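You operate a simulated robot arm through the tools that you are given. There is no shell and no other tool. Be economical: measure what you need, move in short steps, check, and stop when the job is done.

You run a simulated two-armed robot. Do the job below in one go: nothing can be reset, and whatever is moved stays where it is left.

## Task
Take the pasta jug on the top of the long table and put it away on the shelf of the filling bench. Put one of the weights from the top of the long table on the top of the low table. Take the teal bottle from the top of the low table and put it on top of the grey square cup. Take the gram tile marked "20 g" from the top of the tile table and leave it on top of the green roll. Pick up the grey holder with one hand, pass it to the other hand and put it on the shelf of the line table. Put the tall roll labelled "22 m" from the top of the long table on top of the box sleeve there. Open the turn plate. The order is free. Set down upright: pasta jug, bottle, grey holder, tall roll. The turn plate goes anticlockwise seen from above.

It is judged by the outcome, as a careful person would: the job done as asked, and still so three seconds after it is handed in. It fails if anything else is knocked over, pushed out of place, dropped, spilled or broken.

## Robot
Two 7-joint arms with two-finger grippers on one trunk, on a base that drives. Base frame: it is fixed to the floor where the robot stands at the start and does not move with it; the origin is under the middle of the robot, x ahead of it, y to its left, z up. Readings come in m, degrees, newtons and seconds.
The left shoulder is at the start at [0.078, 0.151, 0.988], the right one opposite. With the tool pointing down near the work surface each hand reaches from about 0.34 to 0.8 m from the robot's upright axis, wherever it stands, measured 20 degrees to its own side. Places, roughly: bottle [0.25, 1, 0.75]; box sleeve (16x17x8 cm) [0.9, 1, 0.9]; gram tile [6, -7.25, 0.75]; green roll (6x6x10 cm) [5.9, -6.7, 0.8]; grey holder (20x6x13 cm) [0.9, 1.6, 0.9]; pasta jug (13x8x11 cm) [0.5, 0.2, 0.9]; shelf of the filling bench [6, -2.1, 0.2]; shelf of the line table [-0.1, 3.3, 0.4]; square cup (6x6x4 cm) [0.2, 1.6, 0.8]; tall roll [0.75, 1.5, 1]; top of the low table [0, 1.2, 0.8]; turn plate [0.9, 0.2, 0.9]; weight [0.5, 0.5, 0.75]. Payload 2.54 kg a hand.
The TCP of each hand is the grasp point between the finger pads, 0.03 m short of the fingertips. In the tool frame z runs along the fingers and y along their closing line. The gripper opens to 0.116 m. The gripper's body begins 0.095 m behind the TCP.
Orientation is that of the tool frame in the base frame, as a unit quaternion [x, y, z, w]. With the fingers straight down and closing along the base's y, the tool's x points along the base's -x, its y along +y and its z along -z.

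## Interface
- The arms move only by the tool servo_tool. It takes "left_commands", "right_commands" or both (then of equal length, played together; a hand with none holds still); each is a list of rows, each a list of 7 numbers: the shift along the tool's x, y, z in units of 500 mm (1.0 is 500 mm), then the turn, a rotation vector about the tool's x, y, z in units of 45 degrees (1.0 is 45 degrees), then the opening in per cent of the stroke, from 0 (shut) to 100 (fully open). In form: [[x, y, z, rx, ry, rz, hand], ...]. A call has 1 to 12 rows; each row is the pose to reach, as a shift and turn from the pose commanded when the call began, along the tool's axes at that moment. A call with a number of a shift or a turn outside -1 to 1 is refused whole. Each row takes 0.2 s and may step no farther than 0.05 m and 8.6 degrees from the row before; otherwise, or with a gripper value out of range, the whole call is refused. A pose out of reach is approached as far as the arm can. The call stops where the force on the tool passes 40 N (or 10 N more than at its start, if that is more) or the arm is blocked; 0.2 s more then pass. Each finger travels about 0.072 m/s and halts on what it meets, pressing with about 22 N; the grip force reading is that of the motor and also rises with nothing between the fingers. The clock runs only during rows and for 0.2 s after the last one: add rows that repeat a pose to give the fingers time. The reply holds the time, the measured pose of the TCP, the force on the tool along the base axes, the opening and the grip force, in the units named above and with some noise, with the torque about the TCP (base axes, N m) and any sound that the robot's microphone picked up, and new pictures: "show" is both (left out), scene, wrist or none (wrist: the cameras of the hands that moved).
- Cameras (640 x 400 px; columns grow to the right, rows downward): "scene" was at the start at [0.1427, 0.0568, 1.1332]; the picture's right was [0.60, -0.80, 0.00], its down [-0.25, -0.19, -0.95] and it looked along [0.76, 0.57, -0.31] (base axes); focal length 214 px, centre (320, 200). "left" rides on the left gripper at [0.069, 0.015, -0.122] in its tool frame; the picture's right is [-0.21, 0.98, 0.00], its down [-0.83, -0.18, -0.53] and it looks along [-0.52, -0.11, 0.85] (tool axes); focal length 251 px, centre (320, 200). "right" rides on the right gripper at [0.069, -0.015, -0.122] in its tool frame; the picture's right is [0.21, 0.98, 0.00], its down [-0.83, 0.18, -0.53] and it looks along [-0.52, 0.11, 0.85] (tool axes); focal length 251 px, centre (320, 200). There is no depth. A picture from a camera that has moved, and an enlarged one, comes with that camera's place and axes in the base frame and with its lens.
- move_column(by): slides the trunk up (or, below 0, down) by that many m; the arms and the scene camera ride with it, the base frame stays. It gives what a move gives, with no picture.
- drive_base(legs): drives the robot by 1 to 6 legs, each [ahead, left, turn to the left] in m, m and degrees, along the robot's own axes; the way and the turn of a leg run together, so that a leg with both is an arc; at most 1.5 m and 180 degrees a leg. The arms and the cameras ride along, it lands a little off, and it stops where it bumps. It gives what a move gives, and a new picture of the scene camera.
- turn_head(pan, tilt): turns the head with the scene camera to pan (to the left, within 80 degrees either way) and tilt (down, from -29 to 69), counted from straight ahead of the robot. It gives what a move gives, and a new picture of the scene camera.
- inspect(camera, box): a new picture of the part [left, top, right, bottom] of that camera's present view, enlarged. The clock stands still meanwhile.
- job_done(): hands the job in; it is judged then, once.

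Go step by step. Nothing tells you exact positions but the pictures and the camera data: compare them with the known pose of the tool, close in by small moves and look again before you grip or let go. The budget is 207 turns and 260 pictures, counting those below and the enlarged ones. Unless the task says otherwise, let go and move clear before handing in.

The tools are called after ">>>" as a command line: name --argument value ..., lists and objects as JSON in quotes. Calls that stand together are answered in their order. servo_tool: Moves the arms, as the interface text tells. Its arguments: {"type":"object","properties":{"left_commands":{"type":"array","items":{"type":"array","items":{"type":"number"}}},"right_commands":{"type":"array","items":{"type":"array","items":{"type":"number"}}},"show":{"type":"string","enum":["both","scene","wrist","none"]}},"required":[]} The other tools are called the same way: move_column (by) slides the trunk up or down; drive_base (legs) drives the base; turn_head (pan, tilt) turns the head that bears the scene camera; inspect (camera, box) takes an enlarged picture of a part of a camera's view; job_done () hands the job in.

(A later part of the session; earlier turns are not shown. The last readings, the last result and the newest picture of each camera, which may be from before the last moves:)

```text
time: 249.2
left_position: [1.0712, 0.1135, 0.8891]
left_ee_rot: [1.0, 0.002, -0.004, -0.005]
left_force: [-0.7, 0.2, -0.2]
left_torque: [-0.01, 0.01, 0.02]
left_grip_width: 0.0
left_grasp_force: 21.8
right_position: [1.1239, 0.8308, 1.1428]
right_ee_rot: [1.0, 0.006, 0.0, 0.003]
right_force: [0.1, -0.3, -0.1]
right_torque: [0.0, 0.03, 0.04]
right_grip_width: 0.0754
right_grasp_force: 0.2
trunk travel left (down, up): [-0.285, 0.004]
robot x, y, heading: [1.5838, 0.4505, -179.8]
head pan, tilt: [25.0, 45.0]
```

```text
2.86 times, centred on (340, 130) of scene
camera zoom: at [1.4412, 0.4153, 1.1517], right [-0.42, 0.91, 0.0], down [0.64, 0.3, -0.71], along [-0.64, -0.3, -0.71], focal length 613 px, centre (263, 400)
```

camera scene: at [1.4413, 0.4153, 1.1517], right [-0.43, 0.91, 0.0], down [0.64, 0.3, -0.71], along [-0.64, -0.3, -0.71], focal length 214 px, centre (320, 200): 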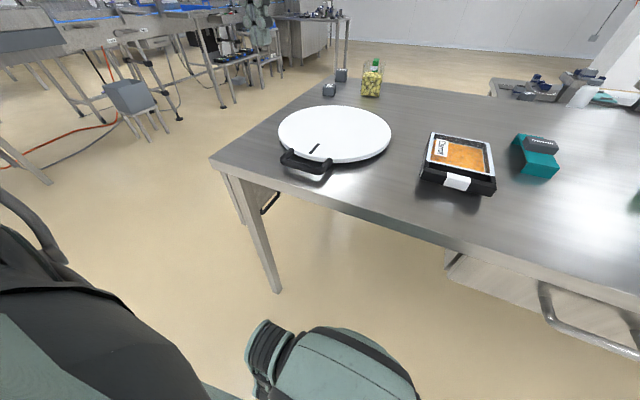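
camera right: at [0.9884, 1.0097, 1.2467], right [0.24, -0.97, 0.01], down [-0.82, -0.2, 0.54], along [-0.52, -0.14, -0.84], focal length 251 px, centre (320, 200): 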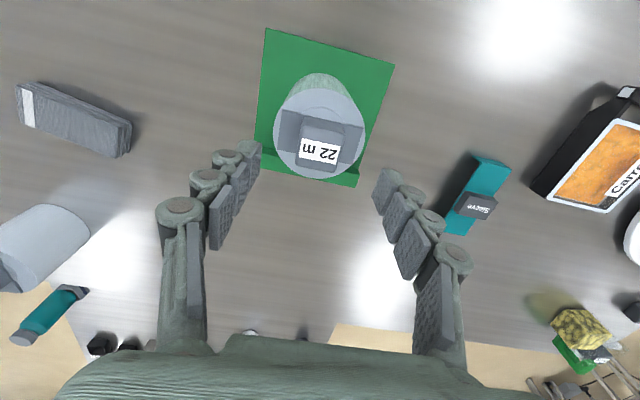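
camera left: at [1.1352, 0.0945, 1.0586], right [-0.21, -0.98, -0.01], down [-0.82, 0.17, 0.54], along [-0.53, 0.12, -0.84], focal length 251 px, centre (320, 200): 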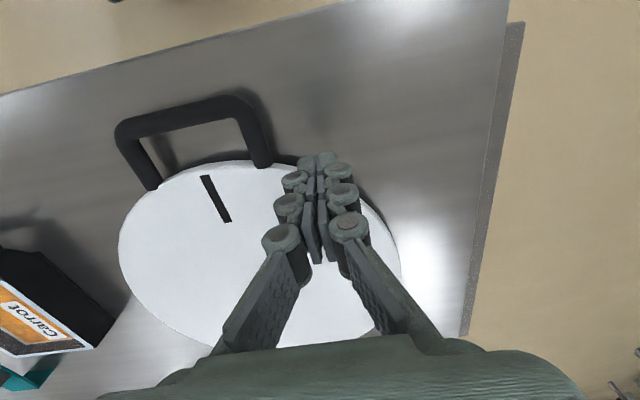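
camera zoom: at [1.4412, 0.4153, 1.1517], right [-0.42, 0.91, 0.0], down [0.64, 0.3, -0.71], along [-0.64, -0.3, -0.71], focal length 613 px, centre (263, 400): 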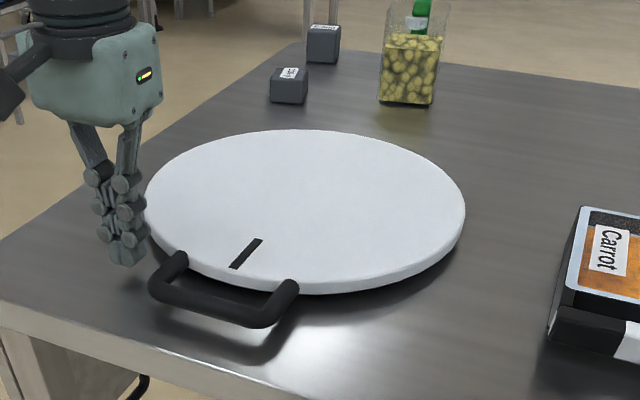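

Now I push the handle anticlockwise (toward +y) along an arc.

>>> servo_tool --left_commands '[[0.0174, -0.0416, 0, 0, 0, 0, 0], [0.0368, -0.0854, 0, 0, 0, 0, 0], [0.05, -0.1314, 0, 0, 0, 0, 0], [0.0568, -0.179, 0, 0, 0, 0, 0], [0.0568, -0.227, 0, 0, 0, 0, 0], [0.05, -0.2746, 0, 0, 0, 0, 0]]' --show "wrist"

>>> inspect --camera "scene" --box '[240, 60, 440, 200]'

```text
time: 250.6
left_position: [1.0949, 0.2508, 0.8891]
left_ee_rot: [1.0, 0.002, -0.004, -0.004]
left_force: [0.1, 0.7, 0.2]
left_torque: [0.0, 0.02, 0.03]
left_grip_width: 0.0
left_grasp_force: 22.1
right_position: [1.124, 0.8316, 1.1427]
right_ee_rot: [1.0, 0.006, 0.0, 0.004]
right_force: [0.5, -0.1, -0.1]
right_torque: [0.03, 0.0, 0.0]
right_grip_width: 0.0755
right_grasp_force: 0.1
trunk travel left (down, up): [-0.285, 0.004]
robot x, y, heading: [1.585, 0.4492, -180.1]
head pan, tilt: [25.0, 45.0]
camera left: at [1.1659, 0.2345, 1.0109], right [-0.21, -0.98, -0.01], down [-0.82, 0.17, 0.54], along [-0.53, 0.12, -0.84], focal length 251 px, centre (320, 200)
```

left: 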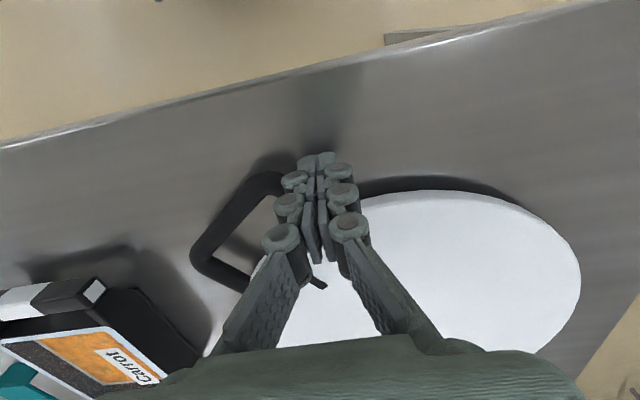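

```text
2.86 times, centred on (340, 130) of scene
camera zoom: at [1.4413, 0.4156, 1.1517], right [-0.42, 0.91, 0.0], down [0.64, 0.3, -0.71], along [-0.64, -0.3, -0.71], focal length 613 px, centre (263, 400)
```

zoom: 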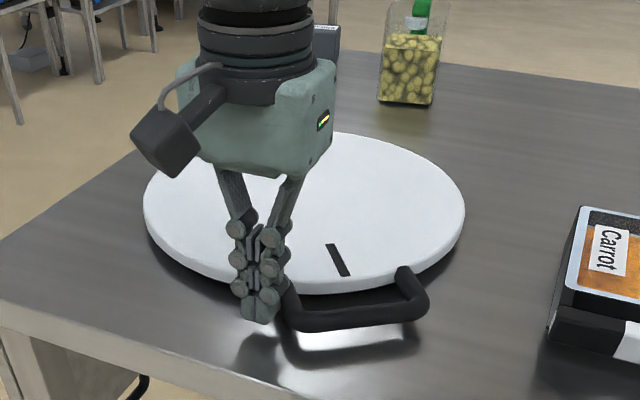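

The plate turns easily. The handle's end must stay clear of the carrot tray, so I go on in smaller steps.

>>> servo_tool --left_commands '[[-0.0106, -0.046, 0, 0, 0, 0, 0], [-0.03, -0.09, 0, 0, 0, 0, 0], [-0.052, -0.126, 0, 0, 0, 0, 0]]' --show "wrist"

>>> inspect --camera "scene" --box '[260, 60, 500, 220]'

```text
time: 251.4
left_position: [1.0698, 0.3125, 0.8926]
left_ee_rot: [1.0, 0.001, -0.005, -0.006]
left_force: [0.0, 0.0, 0.2]
left_torque: [-0.01, -0.04, 0.0]
left_grip_width: 0.0
left_grasp_force: 22.1
right_position: [1.1239, 0.8317, 1.1438]
right_ee_rot: [1.0, 0.006, 0.0, 0.003]
right_force: [0.4, 0.4, 0.2]
right_torque: [-0.01, 0.03, 0.02]
right_grip_width: 0.0753
right_grasp_force: 0.1
trunk travel left (down, up): [-0.285, 0.004]
robot x, y, heading: [1.5821, 0.448, -180.1]
head pan, tilt: [25.0, 45.0]
camera left: at [1.1402, 0.2973, 1.0137], right [-0.21, -0.98, -0.01], down [-0.82, 0.17, 0.54], along [-0.53, 0.12, -0.84], focal length 251 px, centre (320, 200)
```

left: 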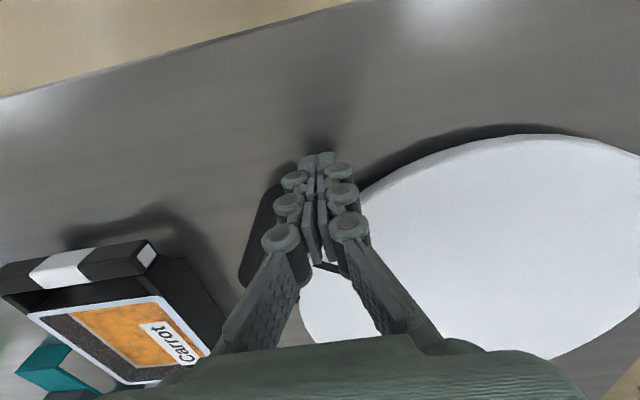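

```text
2.50 times, centred on (380, 140) of scene
camera zoom: at [1.4411, 0.4155, 1.1517], right [-0.42, 0.91, 0.0], down [0.64, 0.3, -0.71], along [-0.64, -0.3, -0.71], focal length 536 px, centre (170, 350)
```

zoom: 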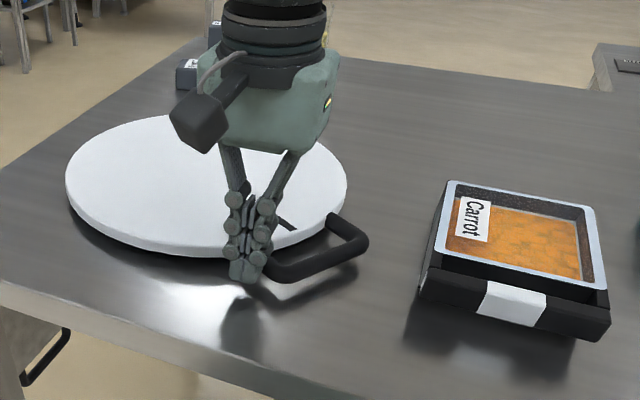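

Enough clearance to the tray (≈5 cm); I continue to about a quarter turn.

>>> servo_tool --left_commands '[[-0.0404, -0.0482, 0, 0, 0, 0, 0], [-0.0862, -0.0868, 0, 0, 0, 0, 0], [-0.138, -0.1168, 0, 0, 0, 0, 0]]' --show "wrist"

>>> inspect --camera "scene" --box '[260, 60, 500, 220]'

```text
time: 252.2
left_position: [1.0268, 0.3353, 0.8985]
left_ee_rot: [1.0, 0.001, -0.005, -0.005]
left_force: [1.1, 0.3, 0.9]
left_torque: [0.02, -0.01, -0.02]
left_grip_width: 0.0001
left_grasp_force: 22.4
left hand out of reach, approached as far as the arm can: row 2, 3
right_position: [1.1241, 0.8306, 1.1428]
right_ee_rot: [1.0, 0.005, 0.0, 0.003]
right_force: [0.3, -0.8, 0.3]
right_torque: [-0.06, -0.03, 0.02]
right_grip_width: 0.0754
right_grasp_force: 0.0
trunk travel left (down, up): [-0.285, 0.004]
robot x, y, heading: [1.5819, 0.4486, -179.5]
head pan, tilt: [25.0, 45.0]
camera left: at [1.0972, 0.3197, 1.0181], right [-0.21, -0.98, -0.01], down [-0.82, 0.17, 0.54], along [-0.53, 0.12, -0.84], focal length 251 px, centre (320, 200)
```

left: 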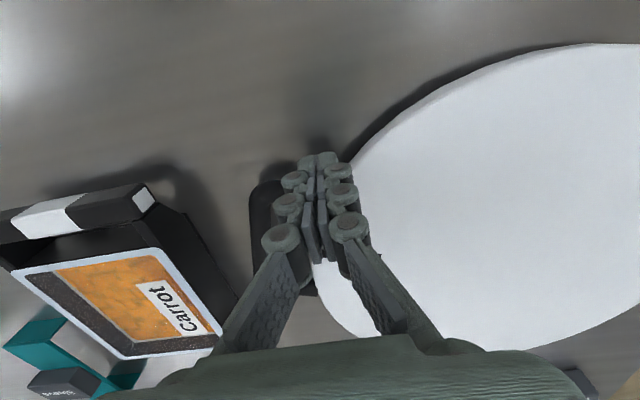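

```text
2.50 times, centred on (380, 140) of scene
camera zoom: at [1.4412, 0.4153, 1.1517], right [-0.42, 0.91, 0.0], down [0.64, 0.3, -0.71], along [-0.64, -0.3, -0.71], focal length 536 px, centre (170, 350)
```

zoom: 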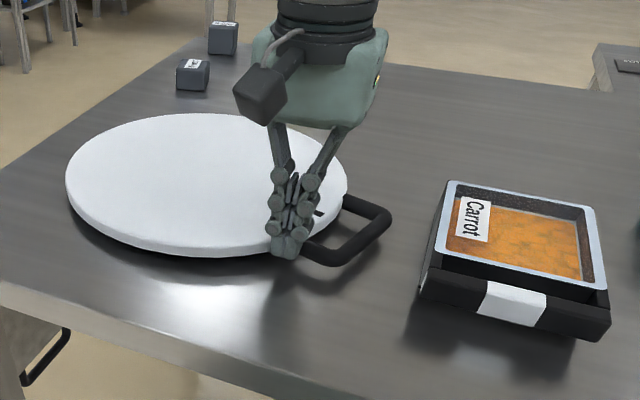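

The left arm runs out of room near the middle. I lift, shift the base 0.2 m right, and continue the push.

>>> servo_tool --left_commands '[[0.01, 0.01, 0, 0, 0, 0, 0], [0.01, 0.02, -0.08, 0, 0, 0, 0], [0.01, 0.02, -0.17, 0, 0, 0, 0], [0.01, 0.02, -0.24, 0, 0, 0, 0]]' --show "none"

>>> drive_base --legs '[[0, -0.2, 0]]'

>>> servo_tool --left_commands '[[0, 0.08, 0, 0, 0, 0, 0], [0, 0.16, 0, 0, 0, 0, 0], [0, 0.24, 0, 0, 0, 0, 0], [0, 0.32, 0, 0, 0, 0, 0], [0, 0.4, 0, 0, 0, 0, 0]]' --show "wrist"

```text
time: 253.2
left_position: [1.0347, 0.3224, 1.0193]
left_ee_rot: [1.0, 0.002, -0.004, -0.005]
left_force: [-0.9, -0.2, 0.5]
left_torque: [-0.02, 0.01, 0.0]
left_grip_width: 0.0002
left_grasp_force: 22.0
right_position: [1.124, 0.8318, 1.1429]
right_ee_rot: [1.0, 0.005, 0.0, 0.004]
right_force: [0.1, -0.4, 0.3]
right_torque: [0.0, -0.04, 0.0]
right_grip_width: 0.0751
right_grasp_force: 0.0
trunk travel left (down, up): [-0.285, 0.004]
robot x, y, heading: [1.5842, 0.4481, -179.9]
head pan, tilt: [25.0, 45.0]
```

```text
time: 255.8
left_position: [1.0338, 0.5269, 1.0181]
left_ee_rot: [1.0, 0.002, -0.005, -0.004]
left_force: [-0.4, -0.8, -0.2]
left_torque: [-0.01, 0.0, 0.03]
left_grip_width: 0.0
left_grasp_force: 22.2
right_position: [1.1234, 1.0337, 1.1448]
right_ee_rot: [1.0, 0.006, 0.001, 0.003]
right_force: [-0.1, 0.0, -0.2]
right_torque: [-0.01, -0.03, -0.01]
right_grip_width: 0.0754
right_grasp_force: 0.0
trunk travel left (down, up): [-0.285, 0.004]
robot x, y, heading: [1.581, 0.6539, -179.9]
head pan, tilt: [25.0, 45.0]
camera scene: at [1.4409, 0.6195, 1.1517], right [-0.43, 0.91, 0.0], down [0.64, 0.3, -0.71], along [-0.64, -0.3, -0.71], focal length 214 px, centre (320, 200)
```

scene: 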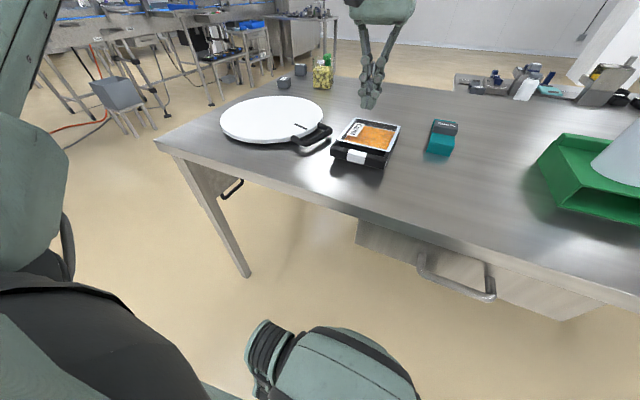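

```text
time: 257.0
left_position: [1.0346, 0.3284, 1.0163]
left_ee_rot: [1.0, 0.002, -0.005, -0.005]
left_force: [0.0, -0.8, 0.6]
left_torque: [0.05, 0.02, 0.02]
left_grip_width: 0.0
left_grasp_force: 21.9
right_position: [1.1225, 1.035, 1.1439]
right_ee_rot: [1.0, 0.005, 0.0, 0.003]
right_force: [0.5, 0.0, -0.4]
right_torque: [0.0, 0.0, -0.01]
right_grip_width: 0.0752
right_grasp_force: 0.0
trunk travel left (down, up): [-0.285, 0.004]
robot x, y, heading: [1.5846, 0.6523, -179.8]
head pan, tilt: [25.0, 45.0]
camera left: at [1.1062, 0.3116, 1.1375], right [-0.21, -0.98, -0.01], down [-0.82, 0.17, 0.54], along [-0.53, 0.12, -0.84], focal length 251 px, centre (320, 200)
```

left: 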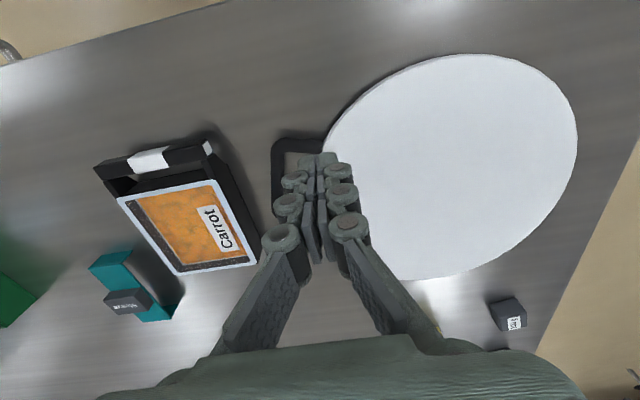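

The handle is at about 77° now. I lower behind it again and push on past 90°.

>>> servo_tool --left_commands '[[0.026, -0.014, 0.06, 0, 0, 0, 0], [0.026, -0.014, 0.15, 0, 0, 0, 0], [0.026, -0.014, 0.22, 0, 0, 0, 0], [0.026, -0.014, 0.252, 0, 0, 0, 0]]' --show "wrist"

```text
time: 258.0
left_position: [1.0472, 0.3348, 0.8879]
left_ee_rot: [1.0, 0.002, -0.004, -0.004]
left_force: [-0.3, 0.0, 0.3]
left_torque: [-0.02, 0.0, 0.0]
left_grip_width: 0.0002
left_grasp_force: 22.0
right_position: [1.124, 1.0341, 1.1439]
right_ee_rot: [1.0, 0.007, 0.0, 0.004]
right_force: [0.0, -0.3, -0.1]
right_torque: [0.03, -0.04, 0.0]
right_grip_width: 0.0754
right_grasp_force: 0.1
trunk travel left (down, up): [-0.285, 0.004]
robot x, y, heading: [1.5809, 0.6563, -179.8]
head pan, tilt: [25.0, 45.0]
camera left: at [1.118, 0.3182, 1.0094], right [-0.21, -0.98, -0.01], down [-0.82, 0.17, 0.54], along [-0.53, 0.12, -0.84], focal length 251 px, centre (320, 200)
```

left: 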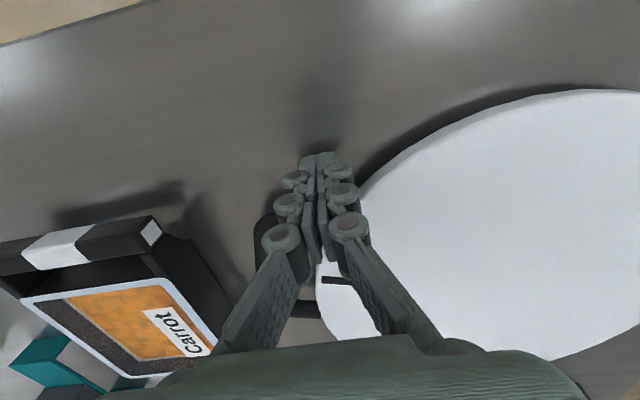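

>>> servo_tool --left_commands '[[-0.041, -0.0422, 0, 0, 0, 0, 0], [-0.093, -0.0722, 0, 0, 0, 0, 0], [-0.1494, -0.0926, 0, 0, 0, 0, 0]]' --show "none"

>>> inspect --camera "scene" --box '[200, 70, 420, 190]'

```text
time: 258.8
left_position: [0.9808, 0.3761, 0.8919]
left_ee_rot: [1.0, 0.003, 0.002, -0.003]
left_force: [31.8, -6.2, 3.6]
left_torque: [-0.49, -0.64, 0.02]
left_grip_width: 0.0059
left_grasp_force: 28.6
right_position: [1.1266, 1.0329, 1.1458]
right_ee_rot: [1.0, 0.007, -0.002, 0.003]
right_force: [0.5, -0.1, -0.9]
right_torque: [0.0, 0.02, -0.01]
right_grip_width: 0.0757
right_grasp_force: 0.1
trunk travel left (down, up): [-0.285, 0.004]
robot x, y, heading: [1.5787, 0.6534, -180.0]
head pan, tilt: [25.0, 45.0]
```

```text
2.91 times, centred on (310, 130) of scene
camera zoom: at [1.445, 0.6183, 1.1524], right [-0.43, 0.9, 0.0], down [0.64, 0.3, -0.71], along [-0.64, -0.3, -0.7], focal length 624 px, centre (349, 404)
```

zoom: 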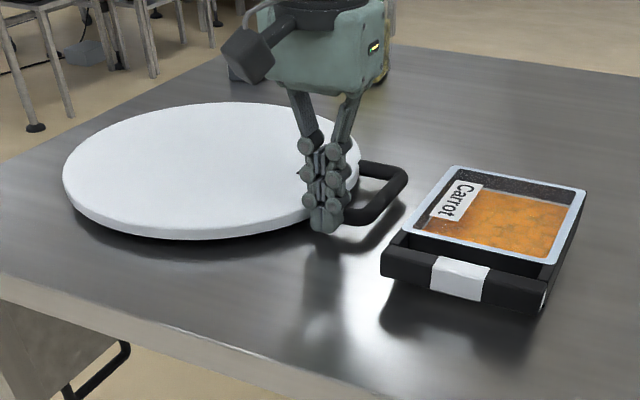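

A 32 N reaction: the plate has reached its end stop, about a quarter turn. I back off and lift the hand away.

>>> servo_tool --left_commands '[[0.02, 0.006, 0, 0, 0, 0, 0], [0.05, 0.012, 0, 0, 0, 0, 0], [0.06, 0.012, -0.08, 0, 0, 0, 0], [0.06, 0.012, -0.16, 0, 0, 0, 0], [0.06, 0.012, -0.24, 0, 0, 0, 0], [0.06, 0.012, -0.32, 0, 0, 0, 30], [0.1, 0, -0.38, 0, 0, 0, 60], [0.15, 0, -0.42, 0, 0, 0, 90]]' --show "wrist"

>>> inspect --camera "scene" --box '[200, 60, 480, 200]'

```text
time: 260.6
left_position: [1.0497, 0.378, 1.1014]
left_ee_rot: [1.0, 0.003, -0.005, -0.005]
left_force: [0.7, 0.4, -0.7]
left_torque: [0.0, 0.02, 0.02]
left_grip_width: 0.0957
left_grasp_force: 0.0
right_position: [1.1243, 1.0334, 1.144]
right_ee_rot: [1.0, 0.006, 0.0, 0.004]
right_force: [-0.6, 0.5, -0.2]
right_torque: [0.01, 0.01, 0.01]
right_grip_width: 0.075
right_grasp_force: 0.1
trunk travel left (down, up): [-0.285, 0.004]
robot x, y, heading: [1.5832, 0.653, -179.9]
head pan, tilt: [25.0, 45.0]
camera left: at [1.1207, 0.3613, 1.2229], right [-0.21, -0.98, -0.01], down [-0.82, 0.17, 0.54], along [-0.53, 0.12, -0.84], focal length 251 px, centre (320, 200)
```

left: 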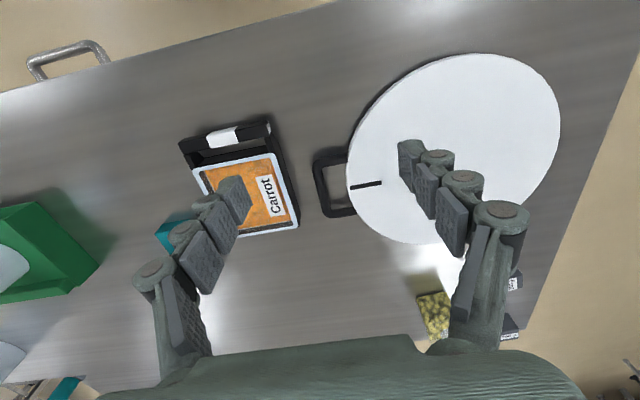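

```text
2.29 times, centred on (340, 130) of scene
camera zoom: at [1.4414, 0.6192, 1.1518], right [-0.43, 0.91, 0.0], down [0.64, 0.3, -0.71], along [-0.64, -0.3, -0.71], focal length 490 px, centre (274, 360)
```

zoom: 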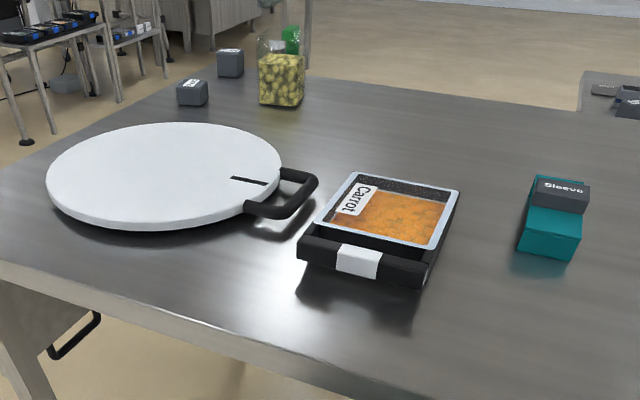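

The plate is open by a quarter turn, the tray untouched. Next the jug: I drive around the table's south end to its west side, with a look on the way.

>>> drive_base --legs '[[0, 1.48, 0], [1.0, 0, 0]]'

```text
time: 279.7
left_position: [0.111, -1.1868, 1.1016]
left_ee_rot: [0.999, 0.032, -0.004, -0.004]
left_force: [-0.3, -0.2, 0.6]
left_torque: [-0.01, -0.04, 0.01]
left_grip_width: 0.1041
left_grasp_force: 0.1
right_position: [0.1447, -0.527, 1.143]
right_ee_rot: [0.999, 0.036, 0.0, 0.004]
right_force: [-0.3, -0.6, 0.7]
right_torque: [0.0, -0.01, 0.04]
right_grip_width: 0.0755
right_grasp_force: 0.1
trunk travel left (down, up): [-0.285, 0.004]
robot x, y, heading: [0.6287, -0.8792, -176.5]
head pan, tilt: [25.0, 45.0]
camera scene: at [0.487, -0.9229, 1.1517], right [-0.48, 0.88, 0.0], down [0.62, 0.34, -0.71], along [-0.62, -0.34, -0.71], focal length 214 px, centre (320, 200)
```

scene: 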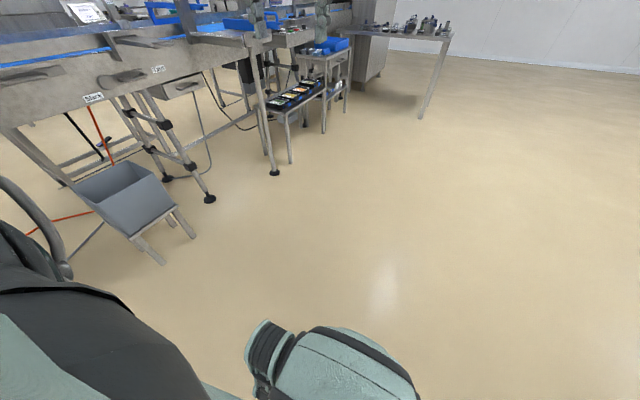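

>>> drive_base --legs '[[0.9, 0, 0], [0, 0, 176.5], [0, 0.93, 0], [0.15, 0, 0]]'

>>> turn_head --pan 15 --tilt 35

>>> inspect --camera "left" --box '[0, 0, 640, 400]'

```text
time: 301.7
left_position: [0.4206, 0.2425, 1.1007]
left_ee_rot: [0.016, 1.0, -0.004, 0.004]
left_force: [-0.6, 0.3, -0.8]
left_torque: [-0.02, 0.02, 0.0]
left_grip_width: 0.1041
left_grasp_force: 0.1
right_position: [0.3252, -0.411, 1.1433]
right_ee_rot: [0.011, 1.0, 0.003, 0.0]
right_force: [1.1, 0.4, -0.6]
right_torque: [-0.01, 0.0, -0.01]
right_grip_width: 0.0753
right_grasp_force: 0.1
trunk travel left (down, up): [-0.285, 0.004]
robot x, y, heading: [-0.1207, -0.0145, -1.5]
head pan, tilt: [25.0, 45.0]
camera scene: at [0.0217, 0.0159, 1.1516], right [0.39, -0.92, 0.0], down [-0.65, -0.28, -0.71], along [0.65, 0.28, -0.71], focal length 214 px, centre (320, 200)
```

scene: 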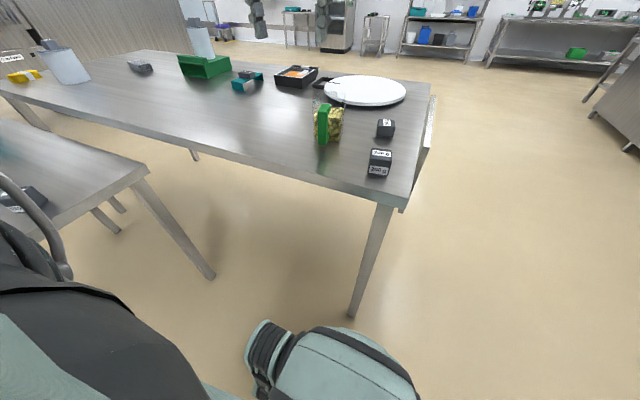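

```text
time: 302.4
left_position: [0.4206, 0.2436, 1.1028]
left_ee_rot: [0.015, 1.0, -0.004, 0.004]
left_force: [0.3, -0.1, -0.5]
left_torque: [0.02, -0.05, 0.0]
left_grip_width: 0.1045
left_grasp_force: 0.0
right_position: [0.3237, -0.412, 1.1441]
right_ee_rot: [0.01, 1.0, 0.003, 0.0]
right_force: [0.7, -0.4, -0.3]
right_torque: [0.01, -0.01, -0.02]
right_grip_width: 0.0753
right_grasp_force: 0.0
trunk travel left (down, up): [-0.285, 0.004]
robot x, y, heading: [-0.1213, -0.0144, -2.1]
head pan, tilt: [15.0, 35.0]
camera scene: at [0.0319, 0.004, 1.1665], right [0.23, -0.97, 0.0], down [-0.56, -0.13, -0.82], along [0.8, 0.19, -0.57], focal length 214 px, centre (320, 200)
```

scene: 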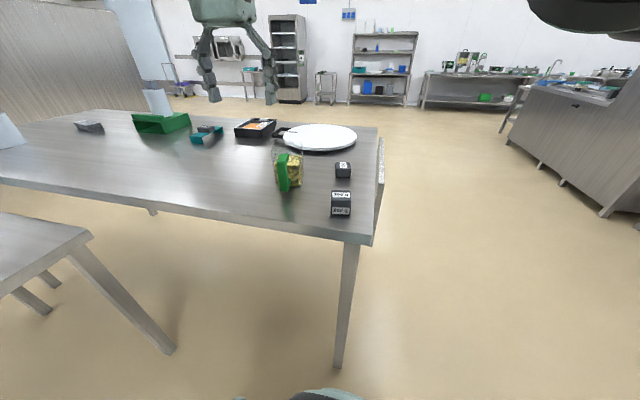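

```text
1.00 times, centred on (320, 200) of left (not enlarged: the box is as wide or as high as the picture)
camera zoom: at [0.3512, 0.261, 1.2224], right [0.24, 0.97, -0.01], down [0.81, -0.2, 0.54], along [0.53, -0.14, -0.84], focal length 251 px, centre (320, 200)
```

zoom: 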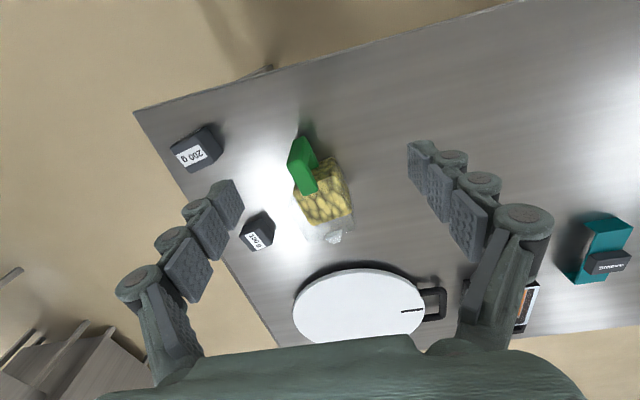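

>>> inspect --camera "left" --box '[250, 120, 390, 260]'

>>> inspect --camera "scene" --box '[240, 120, 380, 230]'

```text
2.86 times, centred on (320, 190) of left
camera zoom: at [0.3512, 0.261, 1.2224], right [0.24, 0.97, -0.01], down [0.81, -0.2, 0.54], along [0.53, -0.14, -0.84], focal length 718 px, centre (320, 229)
```

zoom: 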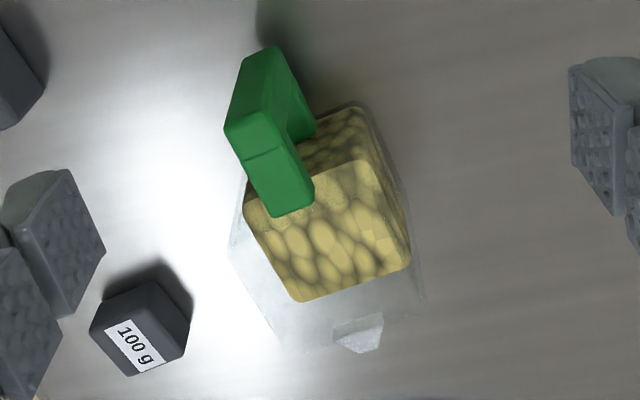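

```text
3.64 times, centred on (310, 175) of scene
camera zoom: at [0.0319, 0.004, 1.1665], right [0.23, -0.97, 0.0], down [-0.56, -0.13, -0.82], along [0.8, 0.19, -0.57], focal length 780 px, centre (356, 291)
```

zoom: 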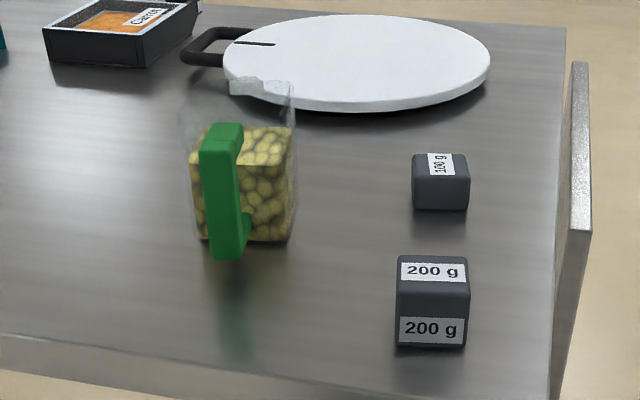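

The jug: body centre ≈(0.547, 0.213), axis about +10°, handle toward the robot, spout beyond. I'll grip the body's sides with the left hand pitched 45°, going to a pre-grasp first.

>>> servo_tool --left_commands '[[-0.009, -0.013, 0.026, -0.0146, -0.142, -0.035, 100], [-0.018, -0.026, 0.051, -0.029, -0.285, -0.0706, 100], [-0.027, -0.039, 0.077, -0.0437, -0.427, -0.106, 100], [-0.035, -0.053, 0.103, -0.058, -0.569, -0.141, 100], [-0.044, -0.066, 0.129, -0.073, -0.711, -0.176, 100], [-0.053, -0.079, 0.154, -0.0874, -0.854, -0.212, 100], [-0.062, -0.092, 0.18, -0.102, -0.996, -0.247, 100]]' --show "both"

```text
time: 304.0
left_position: [0.451, 0.1949, 1.0122]
left_ee_rot: [-0.081, 0.919, 0.027, 0.386]
left_force: [0.5, 0.1, -0.9]
left_torque: [-0.02, -0.01, -0.02]
left_grip_width: 0.1158
left_grasp_force: 0.1
right_position: [0.3236, -0.4103, 1.1429]
right_ee_rot: [0.011, 1.0, 0.004, 0.0]
right_force: [0.6, -0.6, -0.3]
right_torque: [0.01, -0.04, 0.0]
right_grip_width: 0.0755
right_grasp_force: 0.1
trunk travel left (down, up): [-0.285, 0.004]
robot x, y, heading: [-0.1255, -0.0144, -1.7]
head pan, tilt: [15.0, 35.0]
camera scene: at [0.0321, 0.0038, 1.1665], right [0.23, -0.97, 0.0], down [-0.56, -0.13, -0.82], along [0.8, 0.19, -0.57], focal length 214 px, centre (320, 200)
camera left: at [0.3153, 0.1867, 1.0484], right [-0.02, 0.99, 0.14], down [0.22, -0.13, 0.97], along [0.97, 0.05, -0.22], focal length 251 px, centre (320, 200)
```

scene: 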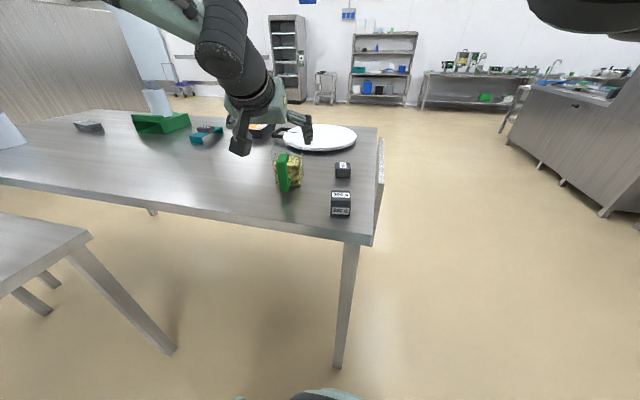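
left: 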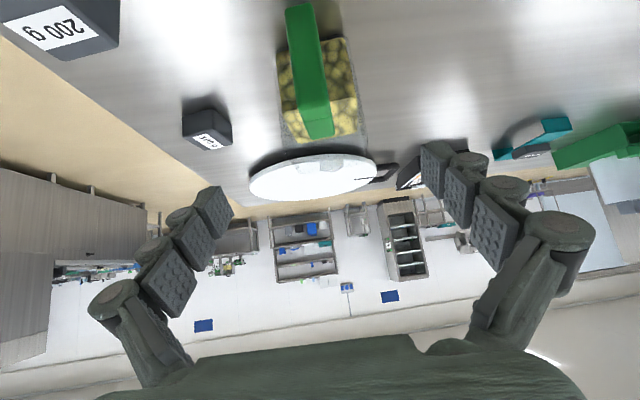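

Aligned with the jug axis. I advance so the fingers straddle the body, palm above the handle.

>>> servo_tool --left_commands '[[-0.002, 0.002, 0.06, 0, 0, 0, 100], [-0.003, 0.004, 0.13, 0, 0, 0, 100], [-0.005, 0.006, 0.2, 0, 0, 0, 100], [-0.006, 0.007, 0.255, 0, 0, 0, 100]]' --show "wrist"

>>> inspect --camera "scene" --box '[220, 100, 380, 230]'

```text
time: 305.0
left_position: [0.5408, 0.2126, 0.9232]
left_ee_rot: [-0.082, 0.919, 0.028, 0.385]
left_force: [0.4, -0.4, 1.0]
left_torque: [0.03, 0.02, -0.01]
left_grip_width: 0.1158
left_grasp_force: 0.0
right_position: [0.3234, -0.411, 1.1439]
right_ee_rot: [0.01, 1.0, 0.003, 0.0]
right_force: [-0.6, -0.2, 0.4]
right_torque: [-0.01, 0.0, 0.01]
right_grip_width: 0.0755
right_grasp_force: 0.2
trunk travel left (down, up): [-0.285, 0.004]
robot x, y, heading: [-0.123, -0.0162, -1.8]
head pan, tilt: [15.0, 35.0]
camera left: at [0.4057, 0.2044, 0.9597], right [-0.02, 0.99, 0.14], down [0.23, -0.13, 0.96], along [0.97, 0.05, -0.22], focal length 251 px, centre (320, 200)
```

left: 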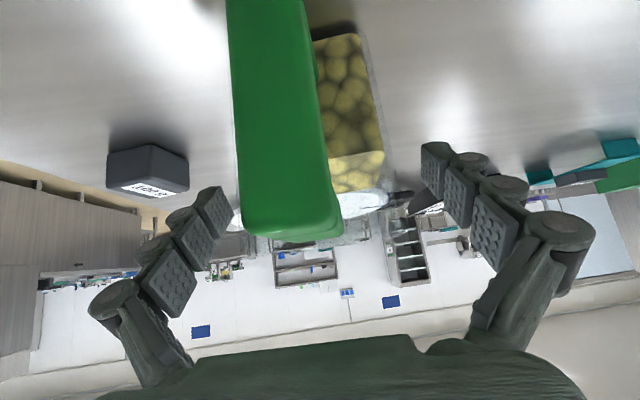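

```text
3.08 times, centred on (300, 165) of scene
camera zoom: at [0.0323, 0.0041, 1.1665], right [0.23, -0.97, 0.0], down [-0.56, -0.13, -0.82], along [0.8, 0.19, -0.57], focal length 660 px, centre (382, 308)
```

zoom: 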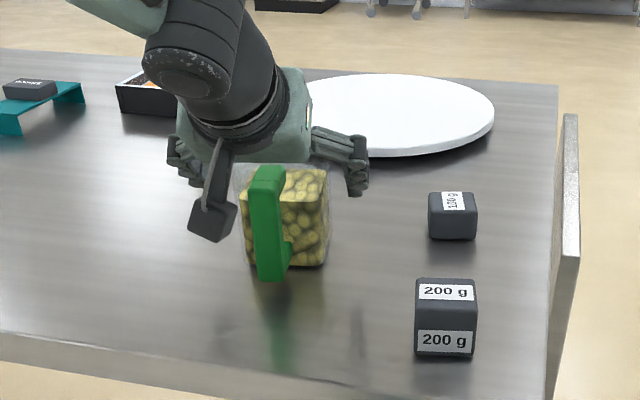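

>>> servo_tool --left_commands '[[0, 0, 0.01, 0, 0, 0, 85], [0, 0, 0.01, 0, 0, 0, 70], [0, 0, 0.01, 0, 0, 0, 60], [0, 0, 0.01, 0, 0, 0, 50], [0, 0, 0.01, 0, 0, 0, 50], [0, 0, 0.01, 0, 0, 0, 50]]' --show "wrist"

>>> inspect --camera "scene" --box '[220, 100, 380, 230]'

```text
time: 306.4
left_position: [0.5444, 0.2141, 0.9209]
left_ee_rot: [-0.082, 0.918, 0.029, 0.386]
left_force: [1.1, 0.1, -0.1]
left_torque: [0.15, -0.06, -0.11]
left_grip_width: 0.0758
left_grasp_force: 22.2
right_position: [0.3233, -0.4125, 1.1431]
right_ee_rot: [0.011, 1.0, 0.003, -0.001]
right_force: [0.9, 0.2, 0.4]
right_torque: [0.0, -0.02, 0.01]
right_grip_width: 0.0754
right_grasp_force: 0.1
trunk travel left (down, up): [-0.285, 0.004]
robot x, y, heading: [-0.1197, -0.0158, -1.9]
head pan, tilt: [15.0, 35.0]
camera left: at [0.409, 0.2054, 0.957], right [-0.02, 0.99, 0.14], down [0.23, -0.13, 0.96], along [0.97, 0.05, -0.22], focal length 251 px, centre (320, 200)
```

left: 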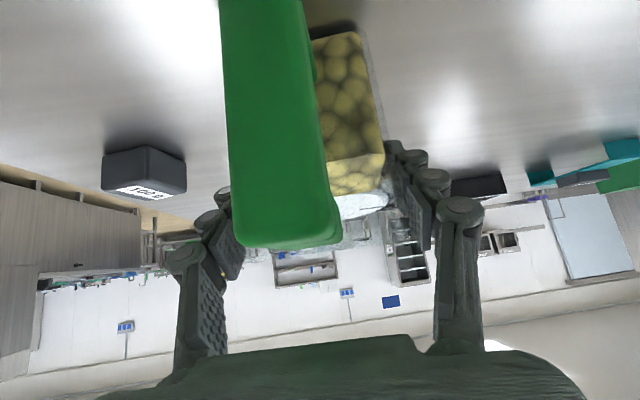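

```text
3.08 times, centred on (300, 165) of scene
camera zoom: at [0.0319, 0.0039, 1.1666], right [0.23, -0.97, 0.0], down [-0.56, -0.13, -0.82], along [0.8, 0.19, -0.57], focal length 660 px, centre (382, 308)
```

zoom: 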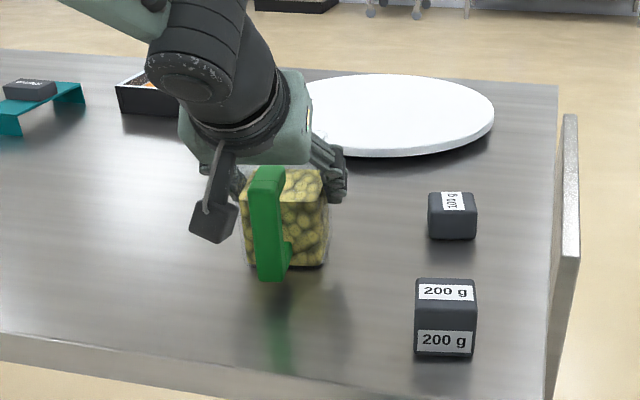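

The jug is gripped (0.076 m). I lift it and pull it back toward the robot.

>>> servo_tool --left_commands '[[-0.03, 0, -0.03, 0, 0, 0, 50], [-0.075, 0, -0.074, 0, 0, 0, 50], [-0.125, 0, -0.123, 0, 0, 0, 50], [-0.18, 0, -0.177, 0, 0, 0, 50], [-0.11, 0.017, -0.247, 0, 0, 0, 50], [-0.04, 0.034, -0.318, 0, 0, 0, 50], [-0.04, 0.034, -0.318, 0, 0, 0, 50]]' --show "none"

>>> inspect --camera "scene" --box '[180, 40, 400, 220]'

```text
refused: row 5 steps farther than a row can; nothing moved
```

```text
2.22 times, centred on (290, 130) of scene
camera zoom: at [0.0319, 0.0039, 1.1666], right [0.23, -0.97, 0.0], down [-0.56, -0.13, -0.82], along [0.8, 0.19, -0.57], focal length 477 px, centre (387, 356)
```

zoom: 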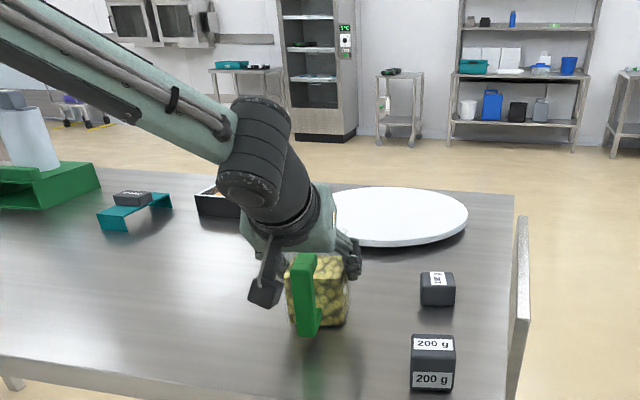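

>>> servo_tool --left_commands '[[-0.03, 0, -0.03, 0, 0, 0, 50], [-0.075, 0, -0.074, 0, 0, 0, 50], [-0.125, 0, -0.123, 0, 0, 0, 50], [-0.18, 0, -0.177, 0, 0, 0, 50], [-0.135, 0.011, -0.222, 0, 0, 0, 50], [-0.088, 0.022, -0.27, 0, 0, 0, 50], [-0.04, 0.034, -0.318, 0, 0, 0, 50], [-0.04, 0.034, -0.318, 0, 0, 0, 50]]' --show "none"

>>> inspect --camera "scene" --box '[180, 40, 400, 220]'

```text
time: 308.2
left_position: [0.4471, 0.2131, 1.0468]
left_ee_rot: [-0.082, 0.919, 0.028, 0.385]
left_force: [-0.3, -0.3, -5.0]
left_torque: [-0.04, -0.04, 0.03]
left_grip_width: 0.0756
left_grasp_force: 21.9
right_position: [0.3241, -0.4104, 1.1432]
right_ee_rot: [0.011, 1.0, 0.004, 0.0]
right_force: [0.1, -0.1, -0.3]
right_torque: [-0.05, 0.02, -0.03]
right_grip_width: 0.0758
right_grasp_force: 0.1
trunk travel left (down, up): [-0.285, 0.004]
robot x, y, heading: [-0.1196, -0.0131, -1.9]
head pan, tilt: [15.0, 35.0]
```

```text
2.22 times, centred on (290, 130) of scene
camera zoom: at [0.0326, 0.0041, 1.1664], right [0.23, -0.97, 0.0], down [-0.56, -0.13, -0.82], along [0.8, 0.19, -0.57], focal length 477 px, centre (387, 356)
```

zoom: 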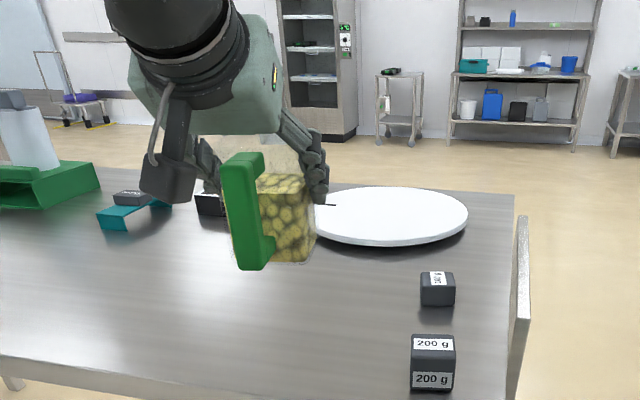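

The jug hangs upright. I drive toward the filling bench: right, then ahead along y≈−0.95.

>>> drive_base --legs '[[0, -0.95, 0], [0, 0, 1.9], [1.5, 0, 0], [1.5, 0, 0], [1.2, 0, 0]]'

>>> turn_head --pan -25 --tilt 25

```text
time: 337.6
left_position: [4.5843, -0.7431, 1.0468]
left_ee_rot: [-0.094, 0.918, 0.034, 0.384]
left_force: [-0.1, 0.0, -4.0]
left_torque: [0.02, 0.0, -0.01]
left_grip_width: 0.0759
left_grasp_force: 21.9
right_position: [4.4756, -1.3698, 1.1433]
right_ee_rot: [-0.001, 1.0, 0.004, 0.0]
right_force: [-0.3, 0.4, -0.8]
right_torque: [-0.03, 0.0, 0.01]
right_grip_width: 0.0756
right_grasp_force: 0.2
trunk travel left (down, up): [-0.285, 0.004]
robot x, y, heading: [4.022, -0.9819, -0.4]
head pan, tilt: [15.0, 35.0]
camera scene: at [4.1746, -0.9626, 1.1665], right [0.25, -0.97, 0.0], down [-0.56, -0.14, -0.82], along [0.79, 0.21, -0.57], focal length 214 px, centre (320, 200)
```

scene: 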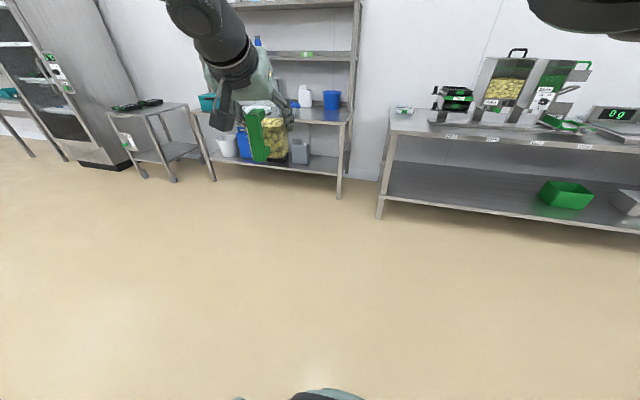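

```text
time: 338.6
left_position: [4.5837, -0.7429, 1.0481]
left_ee_rot: [-0.094, 0.918, 0.033, 0.384]
left_force: [0.2, 0.1, -3.5]
left_torque: [-0.01, -0.01, 0.01]
left_grip_width: 0.0756
left_grasp_force: 22.0
right_position: [4.4765, -1.3707, 1.1435]
right_ee_rot: [-0.002, 1.0, 0.003, 0.0]
right_force: [-1.4, -0.6, 0.3]
right_torque: [-0.01, -0.02, -0.03]
right_grip_width: 0.0756
right_grasp_force: 0.1
trunk travel left (down, up): [-0.285, 0.004]
robot x, y, heading: [4.0229, -0.9848, -0.3]
head pan, tilt: [-25.0, 25.0]
camera scene: at [4.1725, -1.0242, 1.1822], right [-0.43, -0.9, 0.0], down [-0.38, 0.18, -0.91], along [0.82, -0.39, -0.42], focal length 214 px, centre (320, 200)
```

scene: 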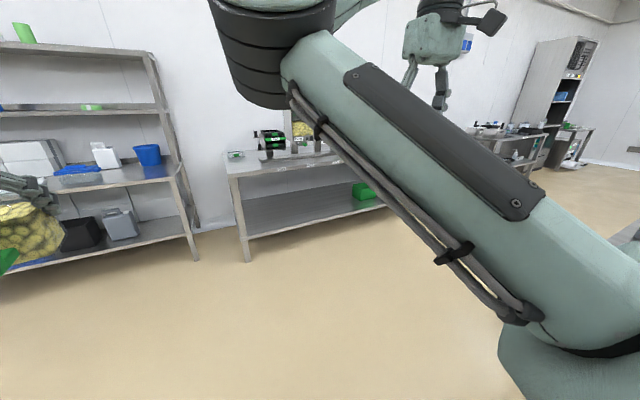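

The filling bench's front is at x≈5.68, shelf z≈0.22, with free room around y≈−1.55. I drive in front of it.

>>> drive_base --legs '[[0.9, 0, 0], [0, -0.78, 0.3]]'

>>> move_column --by -0.15

>>> turn_head --pan 10 --tilt 35

```text
time: 350.6
left_position: [5.4631, -1.5015, 1.0482]
left_ee_rot: [-0.1, 0.918, 0.035, 0.383]
left_force: [-0.2, 0.2, -4.7]
left_torque: [0.03, -0.03, 0.0]
left_grip_width: 0.0753
left_grasp_force: 22.4
right_position: [5.3644, -2.1312, 1.1432]
right_ee_rot: [-0.01, 1.0, 0.004, 0.0]
right_force: [0.3, -0.4, 0.3]
right_torque: [-0.03, -0.01, 0.0]
right_grip_width: 0.0755
right_grasp_force: 0.1
trunk travel left (down, up): [-0.285, 0.004]
robot x, y, heading: [4.9029, -1.752, 0.4]
head pan, tilt: [-25.0, 25.0]
camera scene: at [5.0553, -1.7893, 1.1823], right [-0.42, -0.91, 0.0], down [-0.38, 0.18, -0.91], along [0.82, -0.38, -0.42], focal length 214 px, centre (320, 200)
```

scene: 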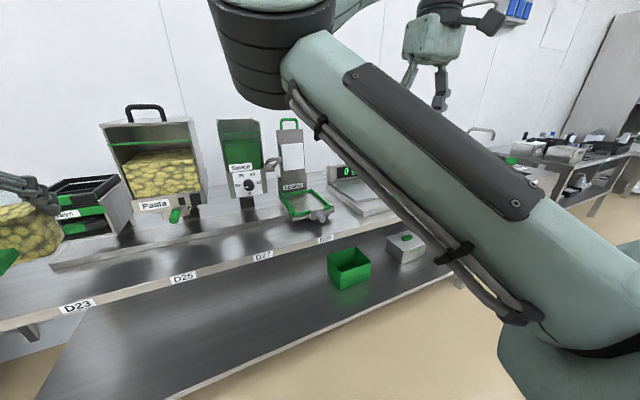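

```text
time: 352.4
left_position: [5.4625, -1.5013, 0.8982]
left_ee_rot: [-0.101, 0.917, 0.036, 0.384]
left_force: [-0.4, 0.1, -3.2]
left_torque: [-0.01, -0.01, 0.01]
left_grip_width: 0.0756
left_grasp_force: 22.1
right_position: [5.3643, -2.1313, 0.993]
right_ee_rot: [-0.009, 1.0, 0.004, -0.001]
right_force: [-0.4, 0.1, 0.5]
right_torque: [0.03, 0.01, -0.04]
right_grip_width: 0.0753
right_grasp_force: 0.0
trunk travel left (down, up): [-0.135, 0.154]
robot x, y, heading: [4.9031, -1.7516, 0.5]
head pan, tilt: [-25.0, 25.0]
```

```text
time: 353.4
left_position: [5.4627, -1.5015, 0.8979]
left_ee_rot: [-0.101, 0.917, 0.037, 0.383]
left_force: [-0.1, 0.3, -4.1]
left_torque: [0.02, 0.0, 0.0]
left_grip_width: 0.0757
left_grasp_force: 22.4
right_position: [5.3641, -2.1311, 0.994]
right_ee_rot: [-0.009, 1.0, 0.003, 0.0]
right_force: [0.4, 0.6, -0.5]
right_torque: [-0.01, 0.01, 0.01]
right_grip_width: 0.0753
right_grasp_force: 0.1
trunk travel left (down, up): [-0.135, 0.154]
robot x, y, heading: [4.9009, -1.7554, 0.6]
head pan, tilt: [10.0, 35.0]
camera scene: at [5.0581, -1.7351, 1.0165], right [0.18, -0.98, 0.0], down [-0.56, -0.1, -0.82], along [0.81, 0.15, -0.57], focal length 214 px, centre (320, 200)
```

scene: 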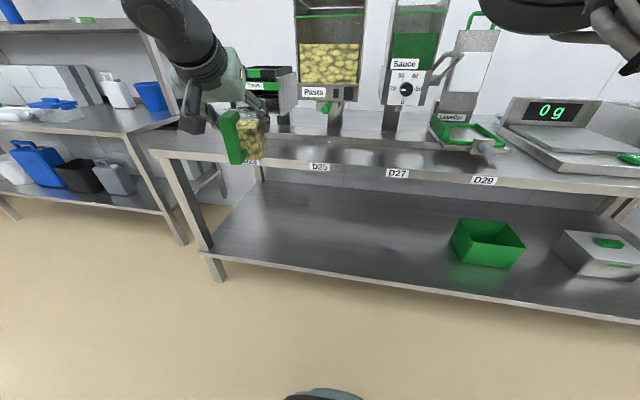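

The shelf is free there. I lower the jug in front of the bench to shelf height.

>>> servo_tool --left_commands '[[0.067, 0, 0.066, 0, 0, 0, 50], [0.134, 0, 0.132, 0, 0, 0, 50], [0.201, 0, 0.198, 0, 0, 0, 50], [0.268, 0, 0.263, 0, 0, 0, 50], [0.335, 0, 0.329, 0, 0, 0, 50], [0.402, 0, 0.395, 0, 0, 0, 50], [0.469, 0, 0.461, 0, 0, 0, 50], [0.536, 0, 0.527, 0, 0, 0, 50], [0.603, 0, 0.593, 0, 0, 0, 50], [0.67, 0, 0.659, 0, 0, 0, 50], [0.737, 0, 0.725, 0, 0, 0, 50], [0.8, 0, 0.787, 0, 0, 0, 50]]' --show "scene"

```text
time: 356.0
left_position: [5.4346, -1.4437, 0.5199]
left_ee_rot: [-0.1, 0.917, 0.035, 0.384]
left_force: [-0.2, -1.3, -4.2]
left_torque: [0.01, -0.03, 0.0]
left_grip_width: 0.0758
left_grasp_force: 22.3
left hand out of reach, approached as far as the arm can: row 8, 9, 10, 11, 12
right_position: [5.3655, -2.1299, 0.9936]
right_ee_rot: [-0.009, 1.0, 0.004, 0.0]
right_force: [0.2, 0.0, -0.5]
right_torque: [-0.04, 0.01, -0.02]
right_grip_width: 0.0752
right_grasp_force: 0.1
trunk travel left (down, up): [-0.135, 0.154]
robot x, y, heading: [4.9025, -1.7516, 0.6]
head pan, tilt: [10.0, 35.0]
camera scene: at [5.0581, -1.735, 1.0165], right [0.18, -0.98, 0.0], down [-0.56, -0.1, -0.82], along [0.81, 0.15, -0.57], focal length 214 px, centre (320, 200)
```

scene: 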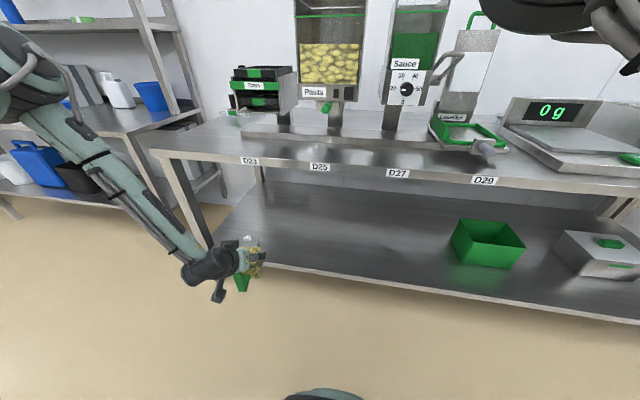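

The arm's reach stops at z≈0.52, so I lower the trunk and then drive in with the jug well above the shelf.

>>> move_column --by -0.135

>>> drive_base --legs '[[0.3, -0.03, 0]]'

```text
time: 357.6
left_position: [5.4351, -1.4442, 0.3856]
left_ee_rot: [-0.101, 0.917, 0.036, 0.384]
left_force: [-0.5, -0.3, -4.8]
left_torque: [0.01, -0.01, 0.01]
left_grip_width: 0.0757
left_grasp_force: 22.2
right_position: [5.3645, -2.1303, 0.8588]
right_ee_rot: [-0.009, 1.0, 0.003, -0.001]
right_force: [-0.5, -0.3, -0.3]
right_torque: [0.01, 0.0, 0.01]
right_grip_width: 0.0752
right_grasp_force: 0.0
trunk travel left (down, up): [0.0, 0.289]
robot x, y, heading: [4.9024, -1.7538, 0.3]
head pan, tilt: [10.0, 35.0]
```

```text
time: 359.7
left_position: [5.7355, -1.4693, 0.3846]
left_ee_rot: [-0.104, 0.917, 0.037, 0.383]
left_force: [0.7, 0.0, -4.5]
left_torque: [0.01, -0.01, 0.03]
left_grip_width: 0.0755
left_grasp_force: 22.4
right_position: [5.6677, -2.1548, 0.8589]
right_ee_rot: [-0.012, 1.0, 0.003, 0.0]
right_force: [0.4, -0.6, 0.4]
right_torque: [-0.02, 0.0, -0.01]
right_grip_width: 0.0754
right_grasp_force: 0.1
trunk travel left (down, up): [0.0, 0.289]
robot x, y, heading: [5.2056, -1.781, 0.6]
head pan, tilt: [10.0, 35.0]
camera scene: at [5.3605, -1.7613, 0.8815], right [0.19, -0.98, 0.0], down [-0.56, -0.11, -0.82], along [0.8, 0.15, -0.57], focal length 214 px, centre (320, 200)
```

scene: 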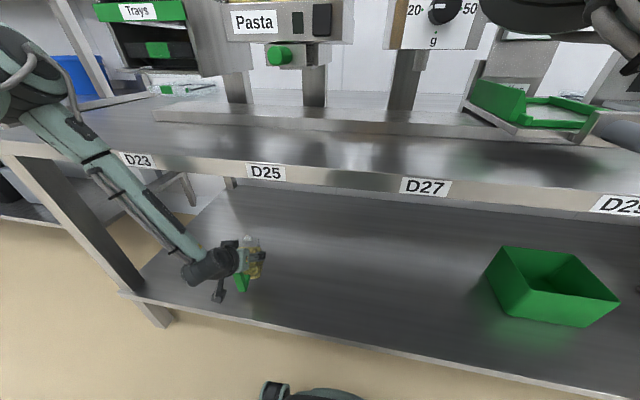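

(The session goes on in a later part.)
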